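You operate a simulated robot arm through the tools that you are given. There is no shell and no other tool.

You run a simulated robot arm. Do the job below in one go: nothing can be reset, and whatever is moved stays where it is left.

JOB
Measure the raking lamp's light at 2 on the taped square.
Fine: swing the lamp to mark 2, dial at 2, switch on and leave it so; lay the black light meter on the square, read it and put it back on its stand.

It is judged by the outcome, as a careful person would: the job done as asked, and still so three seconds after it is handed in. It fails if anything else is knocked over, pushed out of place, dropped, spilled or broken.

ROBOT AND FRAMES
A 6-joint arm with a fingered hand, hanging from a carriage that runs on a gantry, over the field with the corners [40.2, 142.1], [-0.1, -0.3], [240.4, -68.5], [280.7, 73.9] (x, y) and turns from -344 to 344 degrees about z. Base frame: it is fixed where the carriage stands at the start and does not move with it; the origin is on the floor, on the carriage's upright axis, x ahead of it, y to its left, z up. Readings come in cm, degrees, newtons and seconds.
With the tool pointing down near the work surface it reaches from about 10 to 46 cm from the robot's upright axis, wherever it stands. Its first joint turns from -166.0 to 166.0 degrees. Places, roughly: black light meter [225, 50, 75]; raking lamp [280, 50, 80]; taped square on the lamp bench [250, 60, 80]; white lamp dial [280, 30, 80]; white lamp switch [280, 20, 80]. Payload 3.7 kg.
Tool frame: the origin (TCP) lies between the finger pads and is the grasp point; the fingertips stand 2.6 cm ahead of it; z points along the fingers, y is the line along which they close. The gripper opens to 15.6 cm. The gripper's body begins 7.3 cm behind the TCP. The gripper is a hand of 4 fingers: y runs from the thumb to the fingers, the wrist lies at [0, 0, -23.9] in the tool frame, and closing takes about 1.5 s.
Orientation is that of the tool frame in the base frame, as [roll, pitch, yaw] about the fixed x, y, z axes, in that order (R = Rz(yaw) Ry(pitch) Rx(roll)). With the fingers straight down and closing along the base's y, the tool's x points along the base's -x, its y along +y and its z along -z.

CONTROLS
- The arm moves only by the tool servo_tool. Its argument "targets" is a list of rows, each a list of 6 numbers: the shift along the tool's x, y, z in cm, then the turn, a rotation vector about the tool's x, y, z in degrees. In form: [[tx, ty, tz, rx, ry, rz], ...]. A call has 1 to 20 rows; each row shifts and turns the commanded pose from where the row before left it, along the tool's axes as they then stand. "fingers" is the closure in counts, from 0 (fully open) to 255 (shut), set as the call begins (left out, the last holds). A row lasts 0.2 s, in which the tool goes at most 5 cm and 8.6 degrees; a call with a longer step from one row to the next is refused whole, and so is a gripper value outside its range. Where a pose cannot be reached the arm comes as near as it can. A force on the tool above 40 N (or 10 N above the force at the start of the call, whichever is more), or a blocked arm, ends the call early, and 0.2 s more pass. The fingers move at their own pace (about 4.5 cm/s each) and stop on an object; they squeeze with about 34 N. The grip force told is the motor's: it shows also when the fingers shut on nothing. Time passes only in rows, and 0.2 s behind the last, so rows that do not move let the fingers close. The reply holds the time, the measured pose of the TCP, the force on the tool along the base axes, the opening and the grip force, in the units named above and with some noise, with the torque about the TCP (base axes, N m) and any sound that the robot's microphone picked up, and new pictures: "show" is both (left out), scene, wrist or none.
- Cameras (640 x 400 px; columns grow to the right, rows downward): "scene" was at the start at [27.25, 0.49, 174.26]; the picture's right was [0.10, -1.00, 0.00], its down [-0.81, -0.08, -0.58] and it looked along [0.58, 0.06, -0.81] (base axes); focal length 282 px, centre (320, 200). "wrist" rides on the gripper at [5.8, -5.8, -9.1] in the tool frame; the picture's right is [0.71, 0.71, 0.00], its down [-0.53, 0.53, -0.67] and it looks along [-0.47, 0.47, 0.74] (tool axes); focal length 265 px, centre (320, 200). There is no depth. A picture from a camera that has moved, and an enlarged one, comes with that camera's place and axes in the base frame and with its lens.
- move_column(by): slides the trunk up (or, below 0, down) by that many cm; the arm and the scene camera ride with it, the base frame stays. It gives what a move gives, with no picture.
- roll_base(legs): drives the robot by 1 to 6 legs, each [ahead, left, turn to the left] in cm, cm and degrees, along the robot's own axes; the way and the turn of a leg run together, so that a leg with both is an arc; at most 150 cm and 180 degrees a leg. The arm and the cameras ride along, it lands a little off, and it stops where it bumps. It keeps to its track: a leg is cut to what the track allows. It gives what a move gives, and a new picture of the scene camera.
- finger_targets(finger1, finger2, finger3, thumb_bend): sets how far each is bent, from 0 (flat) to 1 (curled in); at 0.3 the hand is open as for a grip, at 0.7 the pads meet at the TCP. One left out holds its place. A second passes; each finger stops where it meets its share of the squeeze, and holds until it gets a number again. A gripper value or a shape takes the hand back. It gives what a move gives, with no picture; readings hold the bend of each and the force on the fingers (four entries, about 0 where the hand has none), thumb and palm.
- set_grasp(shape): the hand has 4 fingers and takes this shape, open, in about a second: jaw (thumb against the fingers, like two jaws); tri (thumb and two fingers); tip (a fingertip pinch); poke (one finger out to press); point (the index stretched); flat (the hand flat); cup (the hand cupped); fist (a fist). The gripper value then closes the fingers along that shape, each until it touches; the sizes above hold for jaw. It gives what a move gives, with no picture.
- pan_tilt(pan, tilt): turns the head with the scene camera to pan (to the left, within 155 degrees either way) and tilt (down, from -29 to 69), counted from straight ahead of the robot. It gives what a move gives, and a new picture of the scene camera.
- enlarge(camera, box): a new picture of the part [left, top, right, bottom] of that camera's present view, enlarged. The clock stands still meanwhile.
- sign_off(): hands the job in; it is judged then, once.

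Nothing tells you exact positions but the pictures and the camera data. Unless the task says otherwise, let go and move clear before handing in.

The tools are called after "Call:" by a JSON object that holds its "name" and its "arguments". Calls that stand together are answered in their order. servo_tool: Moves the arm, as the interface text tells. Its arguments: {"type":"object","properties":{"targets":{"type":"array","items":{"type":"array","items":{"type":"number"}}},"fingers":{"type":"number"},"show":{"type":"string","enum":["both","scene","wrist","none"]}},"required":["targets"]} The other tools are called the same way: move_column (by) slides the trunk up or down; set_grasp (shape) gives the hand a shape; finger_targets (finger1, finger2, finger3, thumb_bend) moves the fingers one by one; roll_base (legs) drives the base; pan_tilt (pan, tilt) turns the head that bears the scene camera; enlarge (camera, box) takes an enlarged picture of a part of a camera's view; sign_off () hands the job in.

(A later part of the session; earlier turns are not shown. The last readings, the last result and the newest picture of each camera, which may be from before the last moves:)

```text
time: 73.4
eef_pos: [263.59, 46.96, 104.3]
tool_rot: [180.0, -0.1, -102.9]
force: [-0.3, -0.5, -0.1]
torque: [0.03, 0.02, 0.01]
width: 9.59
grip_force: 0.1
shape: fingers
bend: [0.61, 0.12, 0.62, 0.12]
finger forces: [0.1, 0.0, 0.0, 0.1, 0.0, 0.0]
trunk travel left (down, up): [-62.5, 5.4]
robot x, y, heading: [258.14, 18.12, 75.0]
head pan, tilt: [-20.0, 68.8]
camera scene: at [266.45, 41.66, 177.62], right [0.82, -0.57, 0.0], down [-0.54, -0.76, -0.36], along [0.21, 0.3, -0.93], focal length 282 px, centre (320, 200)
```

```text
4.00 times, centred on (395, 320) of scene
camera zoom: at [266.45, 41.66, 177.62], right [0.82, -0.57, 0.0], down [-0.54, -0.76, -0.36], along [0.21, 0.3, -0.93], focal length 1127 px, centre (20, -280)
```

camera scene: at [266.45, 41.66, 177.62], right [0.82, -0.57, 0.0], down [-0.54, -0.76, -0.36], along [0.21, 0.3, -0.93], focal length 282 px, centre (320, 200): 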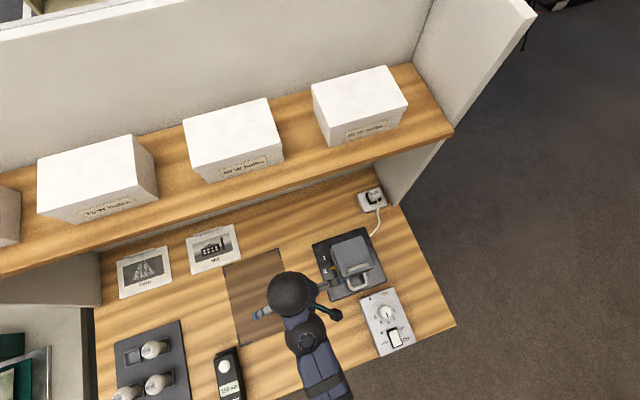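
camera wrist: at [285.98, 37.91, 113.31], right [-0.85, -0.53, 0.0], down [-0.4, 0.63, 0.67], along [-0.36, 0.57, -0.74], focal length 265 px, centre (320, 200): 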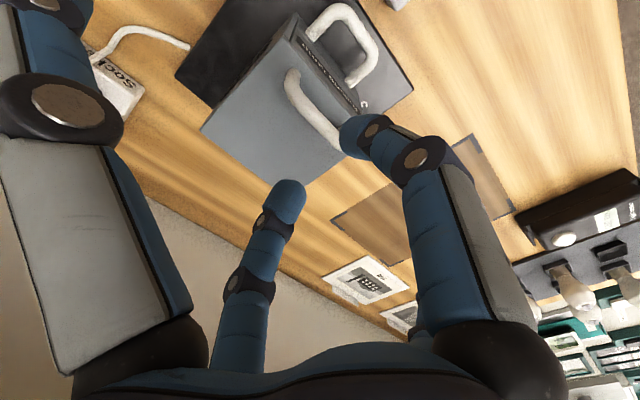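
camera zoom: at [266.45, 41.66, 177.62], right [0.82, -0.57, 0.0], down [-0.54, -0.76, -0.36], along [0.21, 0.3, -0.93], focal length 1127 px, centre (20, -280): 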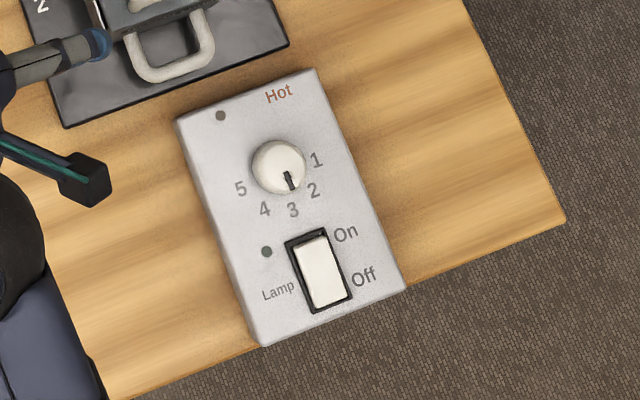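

The yellow pointer now aims right at 2 and the housing is parallel to its plate. Next the dial: it points at 3, centre about (282.2, 29.8), marks about 40° apart, so it needs about +40° counter-clockwise. I go above it with all four fingers half open.

Call:
{"name": "finger_targets", "arguments": {"finger1": 0.5, "finger2": 0.5, "finger3": 0.5, "thumb_bend": 0.5}}

Call:
{"name": "servo_tool", "arguments": {"targets": [[2.1, -3.66, 0, 0, 0, 0], [2.1, -3.66, 0, 0, 0, 0], [2.1, -3.66, 0, 0, 0, 0], [2.1, -3.66, 0, 0, 0, 0], [2.1, -3.66, 0, 0, 0, 0], [2.1, -3.66, 0, 0, 0, 0], [0, 0, 1, 0, 0, 7.4], [0, 0, 1, 0, 0, 7.4], [0, 0, 1, 0, 0, 7.4], [0, 0, 1, 0, 0, 7.4], [0, 0, 1, 0, 0, 7.4], [0, 0, 1, 0, 0, 0], [0, 0, 0, 0, 0, 0]]}}

Call:
{"name": "enlarge", "arguments": {"camera": "wrist", "box": [180, 40, 460, 240]}}

```text
time: 74.4
eef_pos: [263.6, 47.08, 104.32]
tool_rot: [-180.0, -0.1, -102.8]
force: [-0.2, 0.1, -0.9]
torque: [0.0, -0.02, -0.02]
width: 5.09
grip_force: 0.1
shape: fingers
bend: [0.5, 0.5, 0.5, 0.5]
finger forces: [0.0, 0.0, 0.0, 0.0, 0.0, 0.1]
trunk travel left (down, up): [-62.5, 5.4]
robot x, y, heading: [258.56, 17.62, 75.0]
head pan, tilt: [-20.0, 68.8]
```

```text
time: 77.2
eef_pos: [282.29, 29.85, 98.13]
tool_rot: [179.9, 0.0, -139.9]
force: [-0.4, 0.2, -0.1]
torque: [-0.03, -0.01, -0.02]
width: 5.08
grip_force: 0.0
shape: fingers
bend: [0.5, 0.5, 0.5, 0.5]
finger forces: [0.0, 0.1, 0.0, 0.1, 0.0, 0.1]
trunk travel left (down, up): [-62.5, 5.4]
robot x, y, heading: [257.94, 17.93, 75.2]
head pan, tilt: [-20.0, 68.8]
camera scene: at [266.45, 41.66, 177.62], right [0.82, -0.57, 0.0], down [-0.54, -0.76, -0.36], along [0.21, 0.3, -0.93], focal length 282 px, centre (320, 200)
camera wrist: at [281.48, 21.62, 107.26], right [-1.0, 0.09, 0.0], down [0.06, 0.74, 0.67], along [0.06, 0.67, -0.74], focal length 265 px, centre (320, 200)
```

scene: 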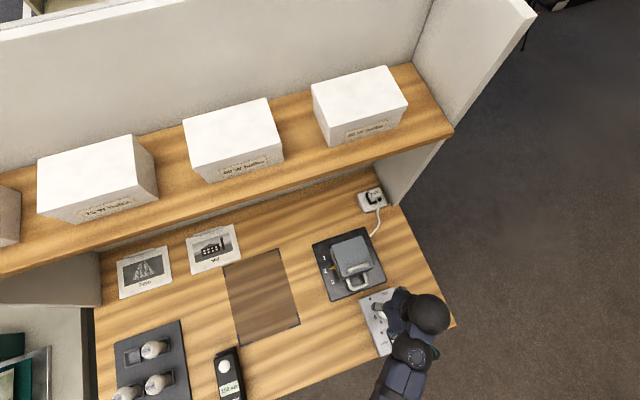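
wrist: 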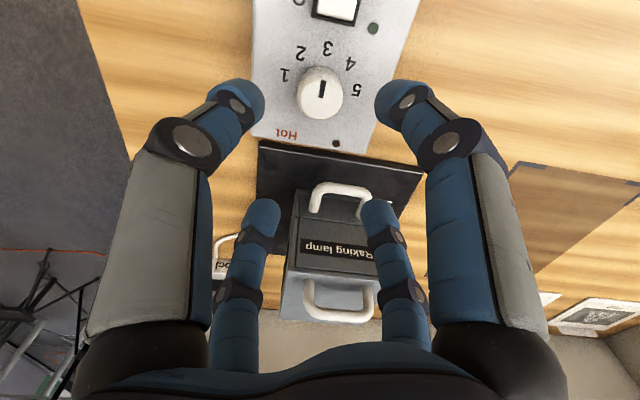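

```text
2.00 times, centred on (320, 140) of wrist
camera zoom: at [281.48, 21.62, 107.26], right [-1.0, 0.09, 0.0], down [0.06, 0.74, 0.67], along [0.06, 0.67, -0.74], focal length 531 px, centre (320, 320)
```

zoom: 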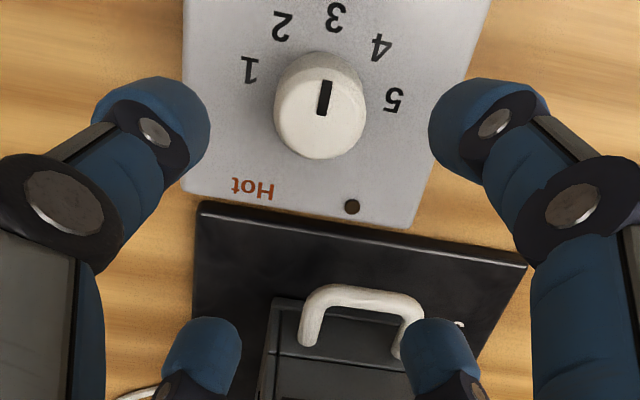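

The knob is centred under the hand (radius about 1.8 cm, top z≈86). I descend around it.

Call:
{"name": "servo_tool", "arguments": {"targets": [[0, 0, 1.5, 0, 0, 0], [0, 0, 1.5, 0, 0, 0], [0, 0, 1.5, 0, 0, 0], [0, 0, 1.5, 0, 0, 0], [0, 0, 1.5, 0, 0, 0], [0, 0, 1.2, 0, 0, 0], [0, 0, 0, 0, 0, 0]], "show": "wrist"}}

Call:
{"name": "finger_targets", "arguments": {"finger1": 0.56, "finger2": 0.56, "finger3": 0.56, "thumb_bend": 0.56}}

Call:
{"name": "enlarge", "arguments": {"camera": "wrist", "box": [180, 60, 460, 260]}}

```text
time: 78.8
eef_pos: [282.33, 29.81, 89.35]
tool_rot: [-179.9, 0.1, -139.8]
force: [-0.2, 0.5, 0.0]
torque: [0.03, -0.02, 0.0]
width: 5.06
grip_force: 0.1
shape: fingers
bend: [0.5, 0.5, 0.5, 0.5]
finger forces: [0.0, 0.1, 0.0, 0.0, 0.0, 0.0]
trunk travel left (down, up): [-62.5, 5.4]
robot x, y, heading: [258.18, 18.03, 75.3]
head pan, tilt: [-20.0, 68.8]
camera wrist: at [281.56, 21.61, 98.58], right [-1.0, 0.08, 0.0], down [0.06, 0.74, 0.67], along [0.06, 0.67, -0.74], focal length 265 px, centre (320, 200)
```

wrist: 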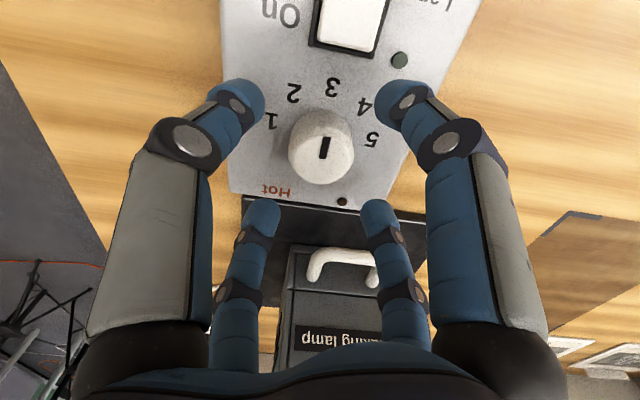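

```text
time: 79.8
eef_pos: [282.47, 29.92, 89.36]
tool_rot: [-180.0, 0.1, -139.8]
force: [0.6, -0.9, -1.0]
torque: [-0.01, 0.0, 0.03]
width: 3.45
grip_force: 0.1
shape: fingers
bend: [0.56, 0.56, 0.56, 0.56]
finger forces: [0.0, 0.1, 0.0, 0.0, 0.1, 0.0]
trunk travel left (down, up): [-62.5, 5.4]
robot x, y, heading: [257.87, 18.0, 74.9]
head pan, tilt: [-20.0, 68.8]
```

```text
2.00 times, centred on (320, 160) of wrist
camera zoom: at [281.55, 21.6, 98.59], right [-1.0, 0.08, 0.0], down [0.06, 0.74, 0.67], along [0.06, 0.67, -0.74], focal length 531 px, centre (320, 280)
```

zoom: 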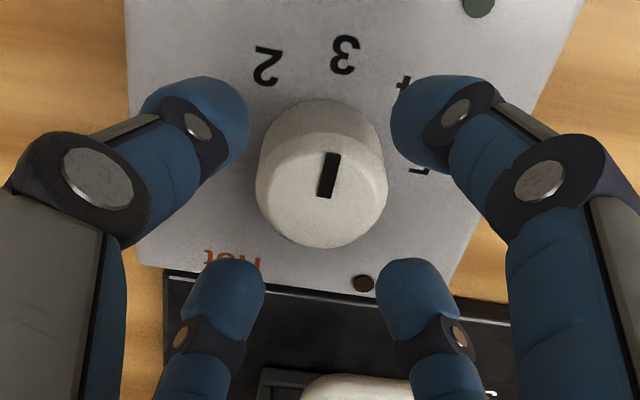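

Well aligned. I lower a little further so the fingertips straddle the knob's side, then close evenly.

Call:
{"name": "servo_tool", "arguments": {"targets": [[0, 0, 0.3, 0, 0, 0], [0, 0, 0.3, 0, 0, 0], [0, 0, 0, 0, 0, 0]], "show": "none"}}

Call:
{"name": "finger_targets", "arguments": {"finger1": 0.59, "finger2": 0.59, "finger3": 0.59, "thumb_bend": 0.59}}

Call:
{"name": "enlarge", "arguments": {"camera": "wrist", "box": [180, 60, 460, 260]}}

```text
time: 80.6
eef_pos: [282.33, 29.86, 88.82]
tool_rot: [180.0, 0.0, -139.8]
force: [-0.3, 0.2, 0.3]
torque: [0.02, 0.04, 0.0]
width: 3.43
grip_force: 0.0
shape: fingers
bend: [0.56, 0.56, 0.56, 0.56]
finger forces: [0.1, 0.0, 0.0, 0.1, 0.0, 0.1]
trunk travel left (down, up): [-62.5, 5.4]
robot x, y, heading: [258.16, 17.98, 74.9]
head pan, tilt: [-20.0, 68.8]
```

```text
time: 81.6
eef_pos: [282.38, 29.9, 88.83]
tool_rot: [180.0, -0.1, -139.9]
force: [-0.2, 0.9, 0.1]
torque: [0.02, 0.0, 0.03]
width: 2.61
grip_force: 0.0
shape: fingers
bend: [0.59, 0.59, 0.59, 0.59]
finger forces: [0.0, 0.0, 0.0, 0.1, 0.1, 0.1]
trunk travel left (down, up): [-62.5, 5.4]
robot x, y, heading: [258.09, 17.91, 75.3]
head pan, tilt: [-20.0, 68.8]
```

```text
2.00 times, centred on (320, 160) of wrist
camera zoom: at [281.54, 21.58, 98.05], right [-1.0, 0.08, 0.0], down [0.06, 0.74, 0.67], along [0.06, 0.67, -0.74], focal length 531 px, centre (320, 280)
```

zoom: 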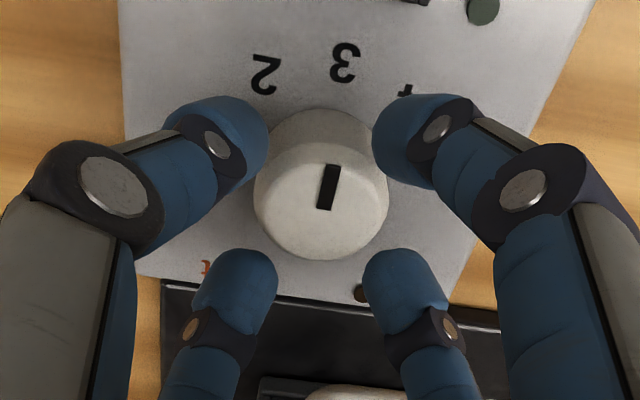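

Call:
{"name": "finger_targets", "arguments": {"finger1": 0.61, "finger2": 0.61, "finger3": 0.61, "thumb_bend": 0.61}}

Call:
{"name": "finger_targets", "arguments": {"finger1": 0.625, "finger2": 0.625, "finger3": 0.625, "thumb_bend": 0.625}}

Call:
{"name": "enlarge", "arguments": {"camera": "wrist", "box": [180, 60, 460, 260]}}

```text
time: 82.6
eef_pos: [282.29, 29.88, 88.9]
tool_rot: [180.0, 0.0, -139.8]
force: [-0.3, 0.4, 0.2]
torque: [-0.01, -0.04, -0.02]
width: 2.07
grip_force: 0.1
shape: fingers
bend: [0.61, 0.61, 0.61, 0.61]
finger forces: [0.1, 0.0, 0.1, 0.1, 0.1, 0.1]
trunk travel left (down, up): [-62.5, 5.4]
robot x, y, heading: [258.1, 18.11, 75.1]
head pan, tilt: [-20.0, 68.8]
```

```text
time: 83.6
eef_pos: [282.29, 29.83, 88.93]
tool_rot: [180.0, 0.0, -139.8]
force: [-0.4, 1.1, 0.7]
torque: [-0.01, -0.01, 0.0]
width: 1.8
grip_force: 0.2
shape: fingers
bend: [0.62, 0.62, 0.62, 0.62]
finger forces: [0.0, 0.0, 0.0, 0.0, 0.0, 0.0]
trunk travel left (down, up): [-62.5, 5.4]
robot x, y, heading: [257.67, 17.65, 74.9]
head pan, tilt: [-20.0, 68.8]
```

```text
2.00 times, centred on (320, 160) of wrist
camera zoom: at [281.54, 21.58, 98.05], right [-1.0, 0.08, 0.0], down [0.06, 0.74, 0.67], along [0.06, 0.67, -0.74], focal length 531 px, centre (320, 280)
```

zoom: 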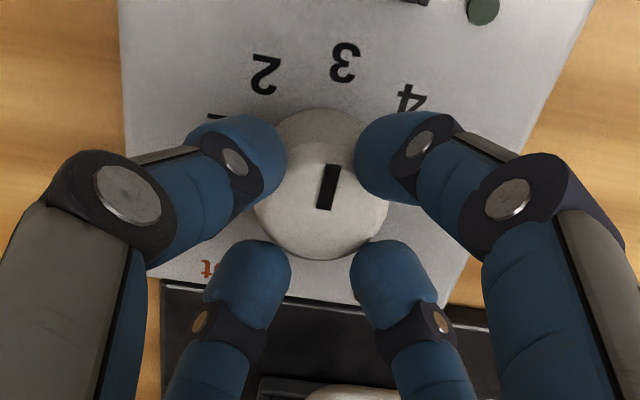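

The pads are still a bit high on the knob. I open slightly, lower 0.6 cm more while watching the force, and close again.

Call:
{"name": "finger_targets", "arguments": {"finger1": 0.59, "finger2": 0.59, "finger3": 0.59, "thumb_bend": 0.59}}

Call:
{"name": "servo_tool", "arguments": {"targets": [[0, 0, 0.25, 0, 0, 0], [0, 0, 0.25, 0, 0, 0], [0, 0, 0, 0, 0, 0]], "show": "none"}}

Call:
{"name": "finger_targets", "arguments": {"finger1": 0.61, "finger2": 0.61, "finger3": 0.61, "thumb_bend": 0.61}}

Call:
{"name": "finger_targets", "arguments": {"finger1": 0.625, "finger2": 0.625, "finger3": 0.625, "thumb_bend": 0.625}}

Call:
{"name": "enlarge", "arguments": {"camera": "wrist", "box": [180, 60, 460, 260]}}

```text
time: 84.6
eef_pos: [282.28, 29.8, 88.93]
tool_rot: [179.9, 0.0, -139.8]
force: [0.1, 0.5, 0.6]
torque: [0.01, -0.02, 0.05]
width: 2.49
grip_force: 0.1
shape: fingers
bend: [0.59, 0.59, 0.59, 0.59]
finger forces: [0.0, 0.0, 0.0, 0.1, 0.0, 0.0]
trunk travel left (down, up): [-62.5, 5.4]
robot x, y, heading: [258.16, 18.18, 74.8]
head pan, tilt: [-20.0, 68.8]
```

```text
time: 85.4
eef_pos: [282.31, 29.86, 88.35]
tool_rot: [179.9, 0.0, -139.8]
force: [-0.1, 0.1, 0.5]
torque: [-0.02, -0.01, 0.0]
width: 2.49
grip_force: 0.0
shape: fingers
bend: [0.59, 0.59, 0.59, 0.59]
finger forces: [0.1, 0.0, 0.0, 0.1, 0.1, 0.0]
trunk travel left (down, up): [-62.5, 5.4]
robot x, y, heading: [257.86, 17.87, 74.9]
head pan, tilt: [-20.0, 68.8]
```

```text
time: 86.4
eef_pos: [282.27, 29.75, 88.43]
tool_rot: [180.0, 0.1, -139.8]
force: [0.0, 0.3, -0.4]
torque: [-0.01, -0.02, -0.01]
width: 2.07
grip_force: 0.0
shape: fingers
bend: [0.61, 0.61, 0.61, 0.61]
finger forces: [0.0, 0.2, 0.0, 0.1, 0.1, 0.1]
trunk travel left (down, up): [-62.5, 5.4]
robot x, y, heading: [258.17, 18.3, 75.1]
head pan, tilt: [-20.0, 68.8]
```

```text
time: 87.4
eef_pos: [282.27, 29.74, 88.32]
tool_rot: [179.9, 0.0, -139.8]
force: [0.5, 0.8, 0.2]
torque: [0.02, -0.02, 0.04]
width: 1.82
grip_force: 0.6
shape: fingers
bend: [0.62, 0.61, 0.61, 0.62]
finger forces: [0.1, 0.7, 0.5, 0.0, 0.2, 0.1]
trunk travel left (down, up): [-62.5, 5.4]
robot x, y, heading: [258.3, 17.77, 75.1]
head pan, tilt: [-20.0, 68.8]
```

```text
2.00 times, centred on (320, 160) of wrist
camera zoom: at [281.54, 21.56, 97.52], right [-1.0, 0.08, 0.0], down [0.06, 0.74, 0.67], along [0.06, 0.67, -0.74], focal length 531 px, centre (320, 280)
```

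zoom: 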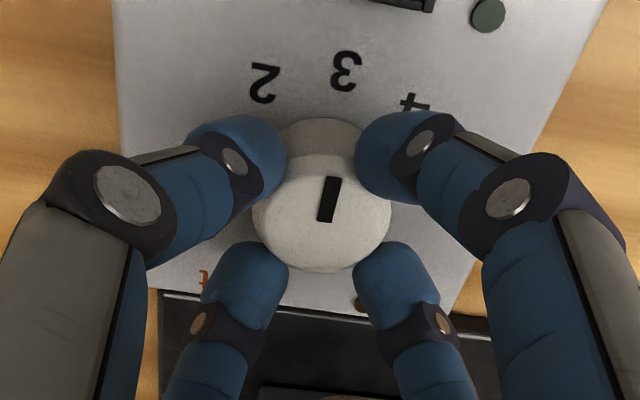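

Contact begins on the back fingers. I close the front ones to meet the knob and then firm up together.

Call:
{"name": "finger_targets", "arguments": {"finger1": 0.645, "finger2": 0.63, "finger3": 0.63, "thumb_bend": 0.645}}

Call:
{"name": "finger_targets", "arguments": {"finger1": 0.68, "finger2": 0.66, "finger3": 0.66, "thumb_bend": 0.68}}

```text
time: 88.4
eef_pos: [282.24, 29.76, 88.37]
tool_rot: [-179.9, 0.1, -139.8]
force: [-0.8, 0.2, -0.5]
torque: [0.0, 0.02, -0.01]
width: 1.64
grip_force: 2.5
shape: fingers
bend: [0.62, 0.61, 0.61, 0.63]
finger forces: [1.3, 1.6, 1.4, 0.1, 1.7, 0.0]
trunk travel left (down, up): [-62.5, 5.4]
robot x, y, heading: [258.17, 18.05, 75.1]
head pan, tilt: [-20.0, 68.8]
```

```text
time: 89.4
eef_pos: [282.36, 29.7, 88.31]
tool_rot: [-179.9, 0.0, -139.8]
force: [0.6, -1.3, 0.0]
torque: [-0.06, -0.05, 0.0]
width: 1.48
grip_force: 9.5
shape: fingers
bend: [0.63, 0.61, 0.62, 0.64]
finger forces: [4.5, 4.1, 3.7, 0.0, 6.2, 0.0]
trunk travel left (down, up): [-62.5, 5.4]
robot x, y, heading: [258.44, 17.91, 75.1]
head pan, tilt: [-20.0, 68.8]
```

All four fingers hold the knob evenly (4–6 N). I turn it counter-clockwise by 20° first and check.

Call:
{"name": "servo_tool", "arguments": {"targets": [[0, 0, 0, 0, 0, -5], [0, 0, 0, 0, 0, -5], [0, 0, 0, 0, 0, -5], [0, 0, 0, 0, 0, -5], [0, 0, 0, 0, 0, 0]], "show": "wrist"}}

Call:
{"name": "enlarge", "arguments": {"camera": "wrist", "box": [180, 60, 460, 260]}}

```text
time: 90.6
eef_pos: [282.37, 29.76, 88.29]
tool_rot: [-179.9, 0.0, -119.9]
force: [1.8, -2.8, 2.4]
torque: [-0.07, -0.02, 0.0]
width: 1.46
grip_force: 10.5
shape: fingers
bend: [0.63, 0.62, 0.62, 0.64]
finger forces: [5.2, 4.3, 3.9, 0.0, 7.3, 0.0]
trunk travel left (down, up): [-62.5, 5.4]
robot x, y, heading: [257.9, 17.81, 75.0]
head pan, tilt: [-20.0, 68.8]
camera wrist: at [284.46, 21.81, 97.49], right [-0.96, -0.26, 0.0], down [-0.2, 0.72, 0.67], along [-0.17, 0.64, -0.74], focal length 265 px, centre (320, 200)
```

wrist: 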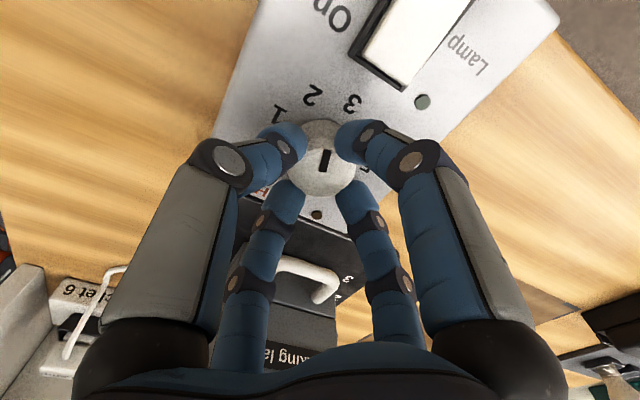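

```text
2.00 times, centred on (320, 160) of wrist
camera zoom: at [284.46, 21.81, 97.49], right [-0.96, -0.26, 0.0], down [-0.2, 0.72, 0.67], along [-0.17, 0.64, -0.74], focal length 531 px, centre (320, 280)
```

zoom: 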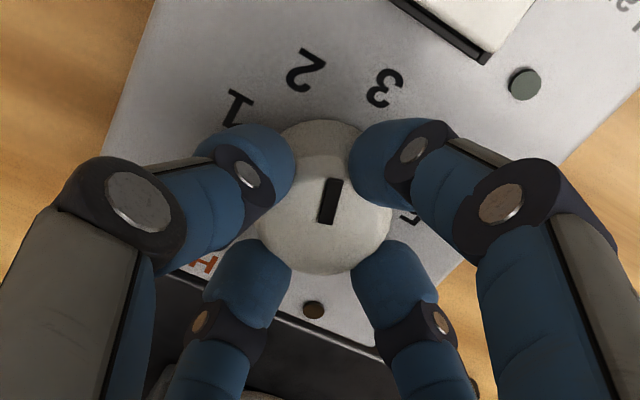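

The knob follows; the pointer is midway between 3 and 2. Another 20° brings it to 2.

Call:
{"name": "servo_tool", "arguments": {"targets": [[0, 0, 0, 0, 0, -5], [0, 0, 0, 0, 0, -5], [0, 0, 0, 0, 0, -5], [0, 0, 0, 0, 0, -5], [0, 0, 0, 0, 0, 0]], "show": "none"}}

Call:
{"name": "enlarge", "arguments": {"camera": "wrist", "box": [180, 60, 460, 260]}}

```text
time: 91.8
eef_pos: [282.43, 29.86, 88.44]
tool_rot: [-179.8, 0.0, -99.9]
force: [3.1, 0.5, -3.3]
torque: [-0.01, -0.06, -0.01]
width: 1.47
grip_force: 8.7
shape: fingers
bend: [0.63, 0.62, 0.62, 0.64]
finger forces: [3.9, 3.6, 3.8, 0.0, 6.5, 0.0]
trunk travel left (down, up): [-62.5, 5.4]
robot x, y, heading: [257.95, 17.74, 75.1]
head pan, tilt: [-20.0, 68.8]
```

```text
2.00 times, centred on (320, 160) of wrist
camera zoom: at [287.06, 23.04, 97.56], right [-0.82, -0.58, 0.0], down [-0.43, 0.61, 0.67], along [-0.38, 0.55, -0.74], focal length 531 px, centre (320, 280)
```

zoom: 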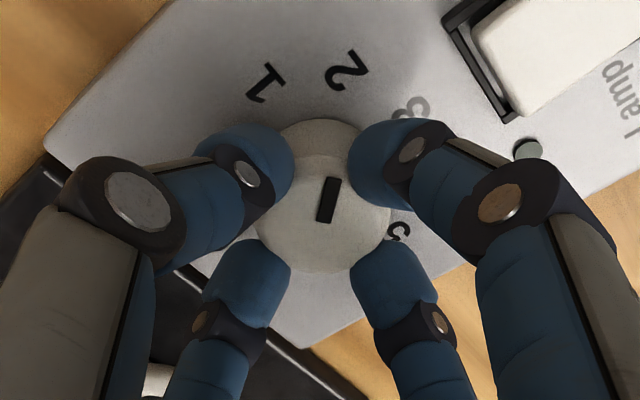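

Mark 2 now sits exactly where mark 3 was relative to the pointer. I open the fingers evenly and rise.

Call:
{"name": "finger_targets", "arguments": {"finger1": 0.61, "finger2": 0.6, "finger3": 0.6, "thumb_bend": 0.615}}

Call:
{"name": "finger_targets", "arguments": {"finger1": 0.54, "finger2": 0.54, "finger3": 0.54, "thumb_bend": 0.54}}

Call:
{"name": "servo_tool", "arguments": {"targets": [[0, 0, -1, 0, 0, 0], [0, 0, -2, 0, 0, 0], [0, 0, -3, 0, 0, 0], [0, 0, -3, 0, 0, 0], [0, 0, -3, 0, 0, 0], [0, 0, 0, 0, 0, 0]]}}

Call:
{"name": "enlarge", "arguments": {"camera": "wrist", "box": [180, 20, 460, 220]}}

```text
time: 92.8
eef_pos: [282.37, 29.83, 88.31]
tool_rot: [180.0, 0.0, -99.9]
force: [-0.7, -0.2, -0.4]
torque: [0.01, 0.01, -0.01]
width: 1.97
grip_force: 0.1
shape: fingers
bend: [0.61, 0.6, 0.6, 0.61]
finger forces: [0.0, 0.1, 0.0, 0.1, 0.1, 0.0]
trunk travel left (down, up): [-62.5, 5.4]
robot x, y, heading: [257.94, 18.1, 75.0]
head pan, tilt: [-20.0, 68.8]
```

```text
time: 93.8
eef_pos: [282.34, 29.77, 88.4]
tool_rot: [179.9, 0.0, -99.8]
force: [-0.4, 0.0, 0.0]
torque: [-0.02, 0.0, -0.02]
width: 3.94
grip_force: 0.2
shape: fingers
bend: [0.54, 0.54, 0.54, 0.54]
finger forces: [0.0, 0.0, 0.1, 0.1, 0.0, 0.0]
trunk travel left (down, up): [-62.5, 5.4]
robot x, y, heading: [258.1, 17.98, 75.0]
head pan, tilt: [-20.0, 68.8]
```

```text
time: 95.2
eef_pos: [282.25, 29.92, 100.41]
tool_rot: [-180.0, 0.0, -99.8]
force: [0.5, 0.0, 0.2]
torque: [0.02, 0.05, 0.03]
width: 3.92
grip_force: 0.1
shape: fingers
bend: [0.54, 0.54, 0.54, 0.54]
finger forces: [0.1, 0.1, 0.0, 0.0, 0.0, 0.0]
trunk travel left (down, up): [-62.5, 5.4]
robot x, y, heading: [257.94, 18.06, 75.0]
head pan, tilt: [-20.0, 68.8]
camera scene: at [266.45, 41.66, 177.62], right [0.82, -0.57, 0.0], down [-0.54, -0.76, -0.36], along [0.21, 0.3, -0.93], focal length 282 px, centre (320, 200)
camera wrist: at [286.92, 23.1, 109.61], right [-0.82, -0.58, 0.0], down [-0.43, 0.61, 0.67], along [-0.38, 0.55, -0.74], focal length 265 px, centre (320, 200)
```

scene: 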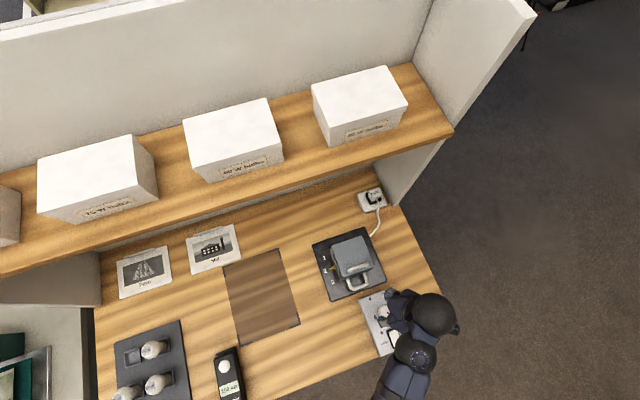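
wrist: 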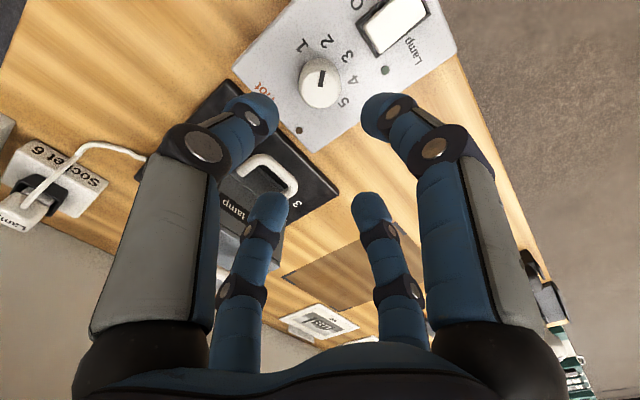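

```text
2.00 times, centred on (320, 120) of wrist
camera zoom: at [286.92, 23.1, 109.61], right [-0.82, -0.58, 0.0], down [-0.43, 0.61, 0.67], along [-0.38, 0.55, -0.74], focal length 531 px, centre (320, 360)
```

zoom: 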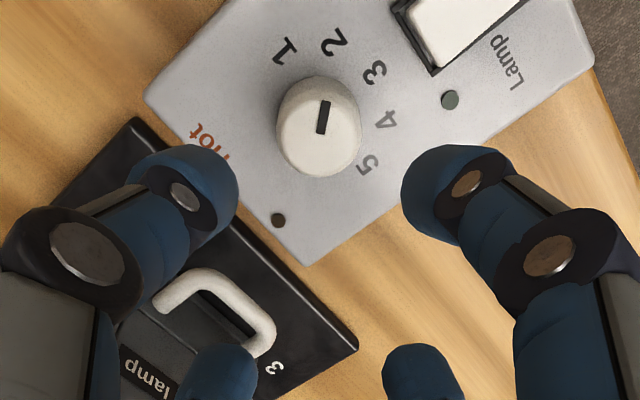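

The dial points at 2. Now the rocker: I'll press its "On" half (near the dial) at about (280.5, 23.6) with the thumb alone, the other fingers curled away.

Call:
{"name": "finger_targets", "arguments": {"finger1": 1.0, "finger2": 1.0, "finger3": 1.0, "thumb_bend": 0.7}}

Call:
{"name": "servo_tool", "arguments": {"targets": [[3.05, 0.59, 0, 0, 0, 0], [3.05, 0.59, 0, 0, 0, 0], [0, 0, 0, 0, 0, 8], [0, 0, 0, 0, 0, 8], [0, 0, 0, 0, 0, 8], [0, 0, 0, 0, 0, 8], [0, 0, 0, 0, 0, 8], [0, 0, 2, 0, 0, 0], [0, 0, 2, 0, 0, 0], [0, 0, 2, 0, 0, 0], [0, 0, 0, 0, 0, 0]]}}

Call:
{"name": "enlarge", "arguments": {"camera": "wrist", "box": [180, 40, 460, 240]}}

```text
time: 96.2
eef_pos: [282.19, 29.9, 100.45]
tool_rot: [180.0, 0.0, -99.7]
force: [-0.2, 0.5, 0.3]
torque: [0.0, 0.0, -0.01]
width: 0.01
grip_force: 0.0
shape: fingers
bend: [0.74, 0.75, 0.74, 0.69]
finger forces: [0.1, 0.0, 0.0, 0.1, 0.0, 0.0]
trunk travel left (down, up): [-62.5, 5.4]
robot x, y, heading: [258.24, 17.63, 75.1]
head pan, tilt: [-20.0, 68.8]
```

```text
time: 98.6
eef_pos: [280.24, 23.92, 94.36]
tool_rot: [180.0, 0.1, -139.8]
force: [-0.4, -0.5, -0.8]
torque: [0.02, 0.04, -0.02]
width: 0.0
grip_force: 0.2
shape: fingers
bend: [0.74, 0.75, 0.74, 0.69]
finger forces: [0.1, 0.0, 0.0, 0.0, 0.0, 0.0]
trunk travel left (down, up): [-62.5, 5.4]
robot x, y, heading: [257.59, 18.57, 74.7]
head pan, tilt: [-20.0, 68.8]
camera scene: at [266.45, 41.66, 177.62], right [0.82, -0.57, 0.0], down [-0.54, -0.76, -0.36], along [0.21, 0.3, -0.93], focal length 282 px, centre (320, 200)
camera wrist: at [279.37, 15.71, 103.47], right [-1.0, 0.08, 0.0], down [0.06, 0.74, 0.67], along [0.06, 0.67, -0.74], focal length 265 px, centre (320, 200)
```

scene: 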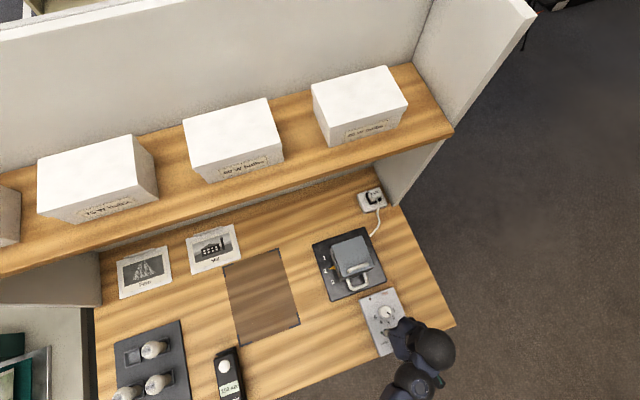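
wrist: 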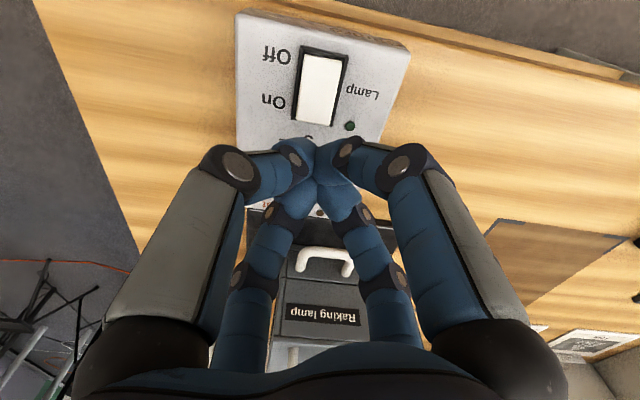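

```text
2.00 times, centred on (320, 140) of wrist
camera zoom: at [279.37, 15.71, 103.47], right [-1.0, 0.08, 0.0], down [0.06, 0.74, 0.67], along [0.06, 0.67, -0.74], focal length 531 px, centre (320, 320)
```

zoom: 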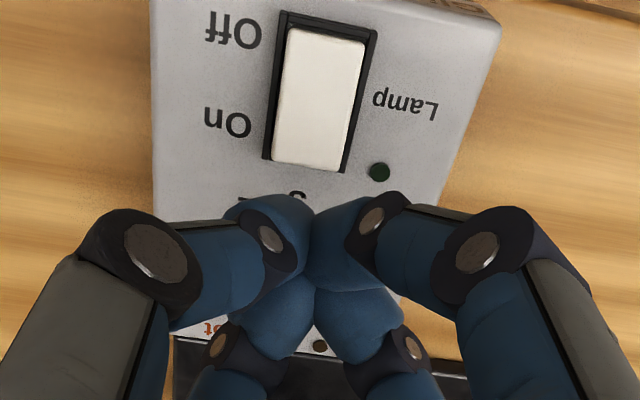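

The fingers met each other before curling. I open the thumb first, curl the others, then bring the thumb in.

Call:
{"name": "finger_targets", "arguments": {"finger1": 1.0, "finger2": 1.0, "finger3": 1.0, "thumb_bend": 0.35}}

Call:
{"name": "finger_targets", "arguments": {"finger1": 1.0, "finger2": 1.0, "finger3": 1.0, "thumb_bend": 0.35}}

Call:
{"name": "finger_targets", "arguments": {"thumb_bend": 0.62}}

Call:
{"name": "servo_tool", "arguments": {"targets": [[0, 0, 0, 0, 0, 0]], "show": "wrist"}}

```text
time: 99.6
eef_pos: [280.21, 24.05, 94.41]
tool_rot: [-180.0, 0.0, -139.8]
force: [0.1, -0.8, -0.6]
torque: [-0.02, 0.01, 0.0]
width: 5.71
grip_force: 0.1
shape: fingers
bend: [0.84, 0.83, 0.84, 0.35]
finger forces: [0.1, 0.0, 0.0, 0.1, 0.0, 0.1]
trunk travel left (down, up): [-62.5, 5.4]
robot x, y, heading: [258.04, 17.97, 74.8]
head pan, tilt: [-20.0, 68.8]
```

```text
time: 100.6
eef_pos: [280.18, 23.86, 94.35]
tool_rot: [-179.9, 0.0, -139.9]
force: [0.3, 0.7, 0.6]
torque: [0.0, 0.02, 0.0]
width: 6.19
grip_force: 0.1
shape: fingers
bend: [0.97, 0.96, 0.97, 0.35]
finger forces: [0.1, 0.0, 0.1, 0.0, 0.1, 0.1]
trunk travel left (down, up): [-62.5, 5.4]
robot x, y, heading: [258.01, 18.07, 75.1]
head pan, tilt: [-20.0, 68.8]
```

```text
time: 101.6
eef_pos: [280.1, 23.93, 94.3]
tool_rot: [180.0, 0.0, -139.8]
force: [-0.5, 0.7, -0.1]
torque: [-0.01, -0.03, 0.0]
width: 2.09
grip_force: 0.0
shape: fingers
bend: [0.97, 0.96, 0.97, 0.62]
finger forces: [0.0, 0.0, 0.0, 0.1, 0.0, 0.0]
trunk travel left (down, up): [-62.5, 5.4]
robot x, y, heading: [257.91, 18.08, 75.0]
head pan, tilt: [-20.0, 68.8]
```

```text
time: 102.0
eef_pos: [280.09, 23.9, 94.34]
tool_rot: [-180.0, 0.0, -139.8]
force: [-0.1, -0.4, 0.1]
torque: [-0.02, 0.01, 0.0]
width: 2.07
grip_force: 0.0
shape: fingers
bend: [0.97, 0.96, 0.97, 0.62]
finger forces: [0.0, 0.0, 0.0, 0.0, 0.0, 0.0]
trunk travel left (down, up): [-62.5, 5.4]
robot x, y, heading: [258.01, 18.01, 75.0]
head pan, tilt: [-20.0, 68.8]
camera wrist: at [279.37, 15.71, 103.49], right [-1.0, 0.08, 0.0], down [0.06, 0.74, 0.67], along [0.06, 0.67, -0.74], focal length 265 px, centre (320, 200)
```

wrist: 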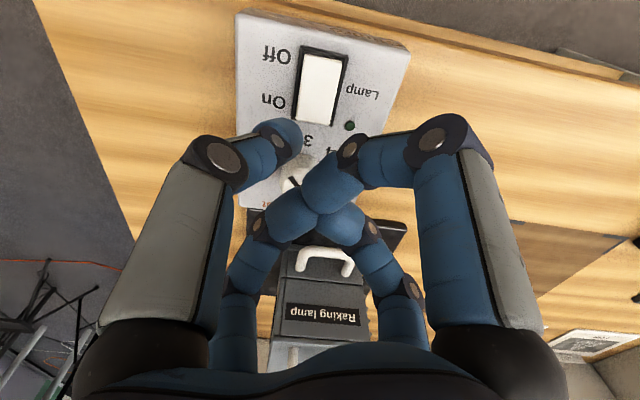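

Thumb now stands alone. I shift so its tip is over the "On" half (280.35, 23.4), and come down to just above it.

Call:
{"name": "servo_tool", "arguments": {"targets": [[0.15, 1.83, 0, 0, 0, 0], [0, 0, 1.5, 0, 0, 0], [0, 0, 1.5, 0, 0, 0], [0, 0, 1.0, 0, 0, 0], [0, 0, 0, 0, 0, 0]], "show": "wrist"}}

Call:
{"name": "enlarge", "arguments": {"camera": "wrist", "box": [180, 40, 460, 240]}}

Call:
{"name": "enlarge", "arguments": {"camera": "scene", "box": [340, 270, 450, 370]}}

```text
time: 103.2
eef_pos: [278.94, 25.28, 90.42]
tool_rot: [-180.0, 0.0, -139.8]
force: [-0.4, -0.1, 0.5]
torque: [-0.01, 0.02, -0.03]
width: 2.09
grip_force: 0.0
shape: fingers
bend: [0.97, 0.96, 0.97, 0.62]
finger forces: [0.1, 0.1, 0.0, 0.0, 0.0, 0.1]
trunk travel left (down, up): [-62.5, 5.4]
robot x, y, heading: [258.27, 18.14, 75.2]
head pan, tilt: [-20.0, 68.8]
camera wrist: at [278.13, 17.02, 99.44], right [-1.0, 0.08, 0.0], down [0.06, 0.74, 0.67], along [0.06, 0.67, -0.74], focal length 265 px, centre (320, 200)
```

wrist: 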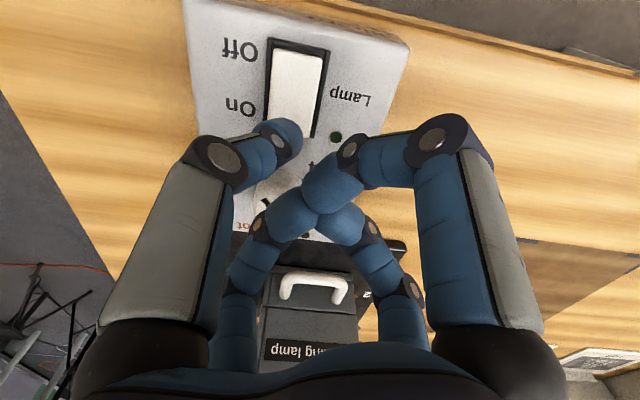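

```text
2.00 times, centred on (320, 140) of wrist
camera zoom: at [278.13, 17.02, 99.44], right [-1.0, 0.08, 0.0], down [0.06, 0.74, 0.67], along [0.06, 0.67, -0.74], focal length 531 px, centre (320, 320)
```

zoom: 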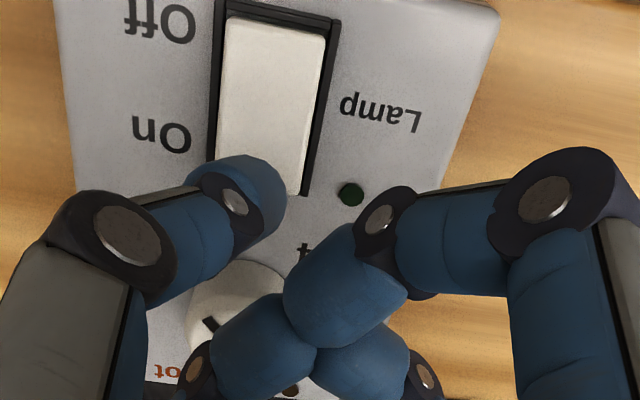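

```text
4.00 times, centred on (395, 320) of scene
camera zoom: at [266.45, 41.66, 177.62], right [0.82, -0.57, 0.0], down [-0.54, -0.76, -0.36], along [0.21, 0.3, -0.93], focal length 1127 px, centre (20, -280)
```

zoom: 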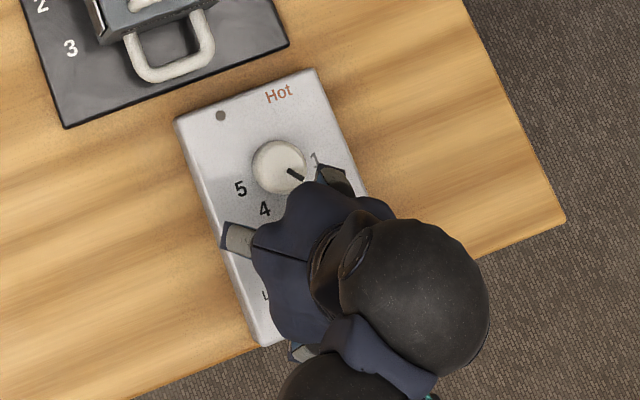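

The thumb's landing point is in the middle of the "On" half. I press down in small steps, watching force and sound.

Call:
{"name": "servo_tool", "arguments": {"targets": [[0, 0, 0.4, 0, 0, 0], [0, 0, 0.4, 0, 0, 0], [0, 0, 0.3, 0, 0, 0], [0, 0, 0, 0, 0, 0]], "show": "none"}}

Call:
{"name": "servo_tool", "arguments": {"targets": [[0, 0, 0.2, 0, 0, 0], [0, 0, 0.2, 0, 0, 0], [0, 0, 0, 0, 0, 0]], "show": "none"}}

```text
time: 104.2
eef_pos: [278.84, 25.36, 89.3]
tool_rot: [180.0, 0.1, -139.9]
force: [-0.3, 0.4, 0.2]
torque: [0.01, 0.03, -0.01]
width: 2.07
grip_force: 0.1
shape: fingers
bend: [0.97, 0.96, 0.97, 0.62]
finger forces: [0.1, 0.0, 0.1, 0.0, 0.0, 0.0]
trunk travel left (down, up): [-62.5, 5.4]
robot x, y, heading: [258.17, 18.17, 74.9]
head pan, tilt: [-20.0, 68.8]
```

```text
time: 105.0
eef_pos: [278.93, 25.29, 88.89]
tool_rot: [180.0, 0.0, -139.9]
force: [0.6, 0.7, 0.6]
torque: [0.0, -0.02, -0.02]
width: 2.05
grip_force: 0.1
shape: fingers
bend: [0.97, 0.96, 0.97, 0.62]
finger forces: [0.0, 0.0, 0.1, 0.0, 0.0, 0.0]
trunk travel left (down, up): [-62.5, 5.4]
robot x, y, heading: [258.25, 17.72, 75.0]
head pan, tilt: [-20.0, 68.8]
```

Call:
{"name": "servo_tool", "arguments": {"targets": [[0, 0, 0.15, 0, 0, 0], [0, 0, 0.15, 0, 0, 0], [0, 0, 0, 0, 0, 0]], "show": "wrist"}}

Call:
{"name": "enlarge", "arguments": {"camera": "wrist", "box": [180, 40, 460, 240]}}

```text
time: 105.8
eef_pos: [278.98, 25.29, 88.65]
tool_rot: [-180.0, 0.2, -139.9]
force: [0.2, 0.6, 0.3]
torque: [-0.01, 0.01, -0.02]
width: 2.06
grip_force: 0.1
shape: fingers
bend: [0.97, 0.96, 0.97, 0.62]
finger forces: [0.1, 0.0, 0.0, 0.1, 0.0, 0.1]
trunk travel left (down, up): [-62.5, 5.4]
robot x, y, heading: [258.02, 18.23, 74.9]
head pan, tilt: [-20.0, 68.8]
camera wrist: at [278.08, 17.04, 97.7], right [-1.0, 0.08, 0.0], down [0.06, 0.74, 0.67], along [0.06, 0.67, -0.74], focal length 265 px, centre (320, 200)
```

wrist: 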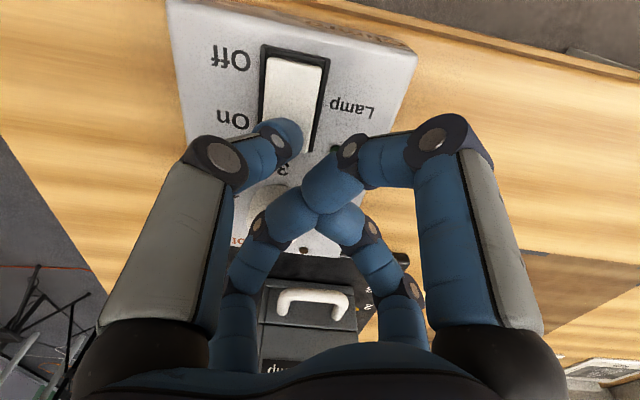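

```text
2.00 times, centred on (320, 140) of wrist
camera zoom: at [278.08, 17.04, 97.7], right [-1.0, 0.08, 0.0], down [0.06, 0.74, 0.67], along [0.06, 0.67, -0.74], focal length 531 px, centre (320, 320)
```

zoom: 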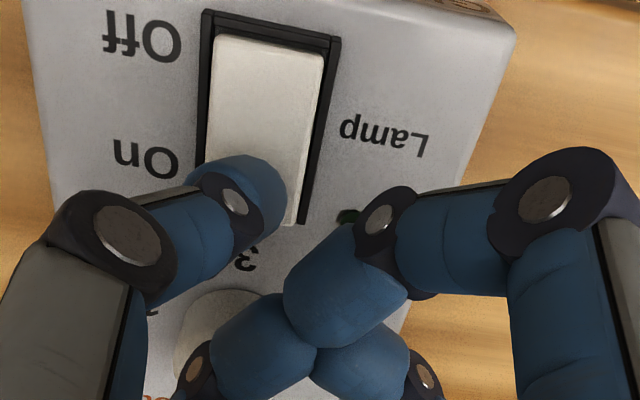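

Call:
{"name": "servo_tool", "arguments": {"targets": [[0, 0, 0.15, 0, 0, 0], [0, 0, 0.15, 0, 0, 0], [0, 0, 0, 0, 0, 0]], "show": "none"}}

Call:
{"name": "servo_tool", "arguments": {"targets": [[0, 0, 0.15, 0, 0, 0], [0, 0, 0.1, 0, 0, 0], [0, 0, 0, 0, 0, 0]], "show": "none"}}

```text
time: 106.6
eef_pos: [278.84, 25.24, 88.2]
tool_rot: [-180.0, 0.1, -139.8]
force: [0.5, 0.1, -0.5]
torque: [0.01, -0.01, 0.01]
width: 2.1
grip_force: 0.1
shape: fingers
bend: [0.97, 0.96, 0.97, 0.62]
finger forces: [0.0, 0.1, 0.0, 0.0, 0.0, 0.0]
trunk travel left (down, up): [-62.5, 5.4]
robot x, y, heading: [258.24, 17.9, 74.9]
head pan, tilt: [-20.0, 68.8]
```

```text
time: 107.4
eef_pos: [278.87, 25.38, 87.79]
tool_rot: [-180.0, 0.0, -139.8]
force: [-0.6, -0.2, 0.4]
torque: [-0.03, -0.02, 0.0]
width: 2.04
grip_force: 0.1
shape: fingers
bend: [0.97, 0.96, 0.97, 0.62]
finger forces: [0.1, 0.0, 0.0, 0.0, 0.4, 0.0]
trunk travel left (down, up): [-62.5, 5.4]
robot x, y, heading: [258.43, 18.04, 75.2]
head pan, tilt: [-20.0, 68.8]
```

First light touch. I press on in small steps.

Call:
{"name": "servo_tool", "arguments": {"targets": [[0, 0, 0.15, 0, 0, 0], [0, 0, 0, 0, 0, 0]], "show": "none"}}

Call:
{"name": "servo_tool", "arguments": {"targets": [[0, 0, 0.15, 0, 0, 0], [0, 0, 0, 0, 0, 0]], "show": "none"}}

Call:
{"name": "servo_tool", "arguments": {"targets": [[0, 0, 0.15, 0, 0, 0], [0, 0, 0, 0, 0, 0]], "show": "wrist"}}

```text
time: 108.0
eef_pos: [278.98, 25.23, 87.93]
tool_rot: [-179.9, 0.1, -139.9]
force: [-0.4, -1.9, 10.9]
torque: [-0.3, -0.12, -0.03]
width: 1.92
grip_force: 4.8
shape: fingers
bend: [0.97, 0.96, 0.97, 0.62]
finger forces: [0.0, 0.0, 0.0, 0.0, 10.2, 0.0]
trunk travel left (down, up): [-62.5, 5.4]
robot x, y, heading: [257.98, 17.86, 75.0]
head pan, tilt: [-20.0, 68.8]
```

```text
time: 108.6
eef_pos: [279.17, 25.32, 87.79]
tool_rot: [-179.9, 0.1, -139.9]
force: [1.3, -4.7, 24.0]
torque: [-0.58, -0.29, -0.03]
width: 1.78
grip_force: 11.8
shape: fingers
bend: [0.97, 0.96, 0.97, 0.62]
finger forces: [0.1, 0.1, 0.0, 0.0, 22.9, 0.0]
trunk travel left (down, up): [-62.5, 5.4]
robot x, y, heading: [258.12, 17.99, 74.7]
head pan, tilt: [-20.0, 68.8]
```

```text
time: 109.2
eef_pos: [279.21, 25.33, 87.62]
tool_rot: [-179.8, 0.3, -139.8]
force: [4.5, -4.2, 32.6]
torque: [-0.71, -0.44, 0.04]
width: 1.6
grip_force: 15.9
shape: fingers
bend: [0.97, 0.96, 0.97, 0.63]
finger forces: [0.1, 0.0, 0.1, 0.0, 31.8, 0.0]
trunk travel left (down, up): [-62.5, 5.4]
robot x, y, heading: [257.8, 18.21, 75.3]
head pan, tilt: [-20.0, 68.8]
camera wrist: at [278.42, 17.07, 96.75], right [-1.0, 0.08, 0.0], down [0.06, 0.74, 0.67], along [0.06, 0.67, -0.74], focal length 265 px, centre (320, 200)
```

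wrist: 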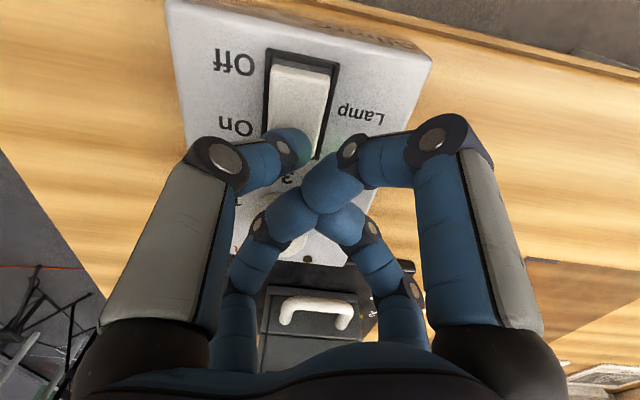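

A green glow shows by the thumb and the rocker has tipped – it looks switched on. I lift off and check.

Call:
{"name": "servo_tool", "arguments": {"targets": [[0, 0, -0.5, 0, 0, 0], [0, 0, -1, 0, 0, 0], [0, 0, -2, 0, 0, 0], [0, 0, -3, 0, 0, 0], [0, 0, -4, 0, 0, 0], [0, 0, -4, 0, 0, 0], [0, 0, 0, 0, 0, 0]]}}

Call:
{"name": "enlarge", "arguments": {"camera": "wrist", "box": [180, 20, 460, 220]}}

```text
time: 110.8
eef_pos: [278.65, 25.38, 102.04]
tool_rot: [-179.9, 0.0, -139.8]
force: [0.1, 0.3, 0.7]
torque: [0.01, -0.01, -0.01]
width: 2.04
grip_force: 0.1
shape: fingers
bend: [0.97, 0.96, 0.97, 0.62]
finger forces: [0.0, 0.1, 0.0, 0.1, 0.1, 0.1]
trunk travel left (down, up): [-62.5, 5.4]
robot x, y, heading: [258.47, 17.71, 75.0]
head pan, tilt: [-20.0, 68.8]
camera scene: at [266.45, 41.66, 177.62], right [0.82, -0.57, 0.0], down [-0.54, -0.76, -0.36], along [0.21, 0.3, -0.93], focal length 282 px, centre (320, 200)
camera wrist: at [277.96, 17.17, 111.25], right [-1.0, 0.08, 0.0], down [0.06, 0.74, 0.67], along [0.06, 0.67, -0.74], focal length 265 px, centre (320, 200)
```

scene: 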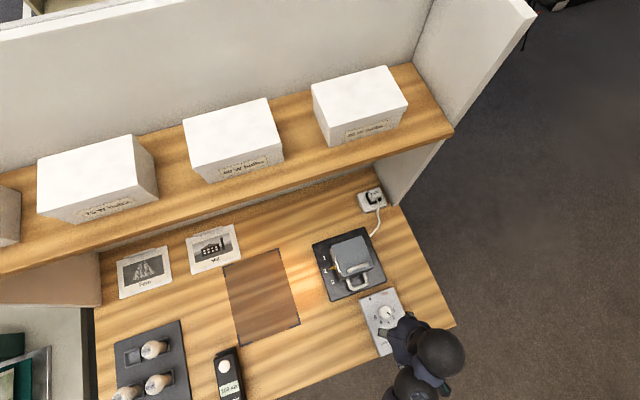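
wrist: 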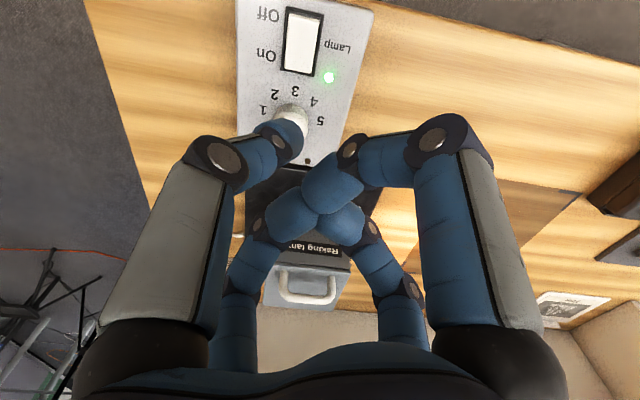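

```text
2.00 times, centred on (320, 120) of wrist
camera zoom: at [277.96, 17.17, 111.25], right [-1.0, 0.08, 0.0], down [0.06, 0.74, 0.67], along [0.06, 0.67, -0.74], focal length 531 px, centre (320, 360)
```

zoom: 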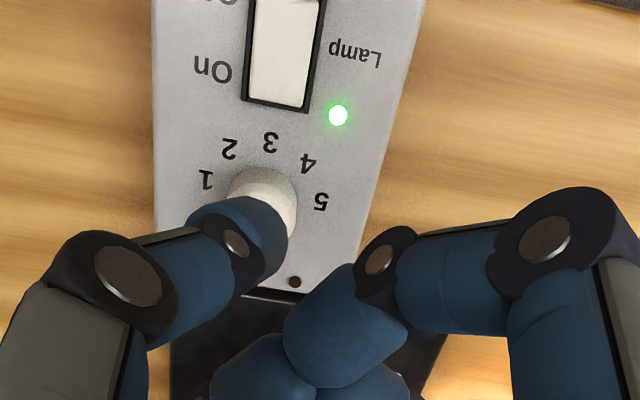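

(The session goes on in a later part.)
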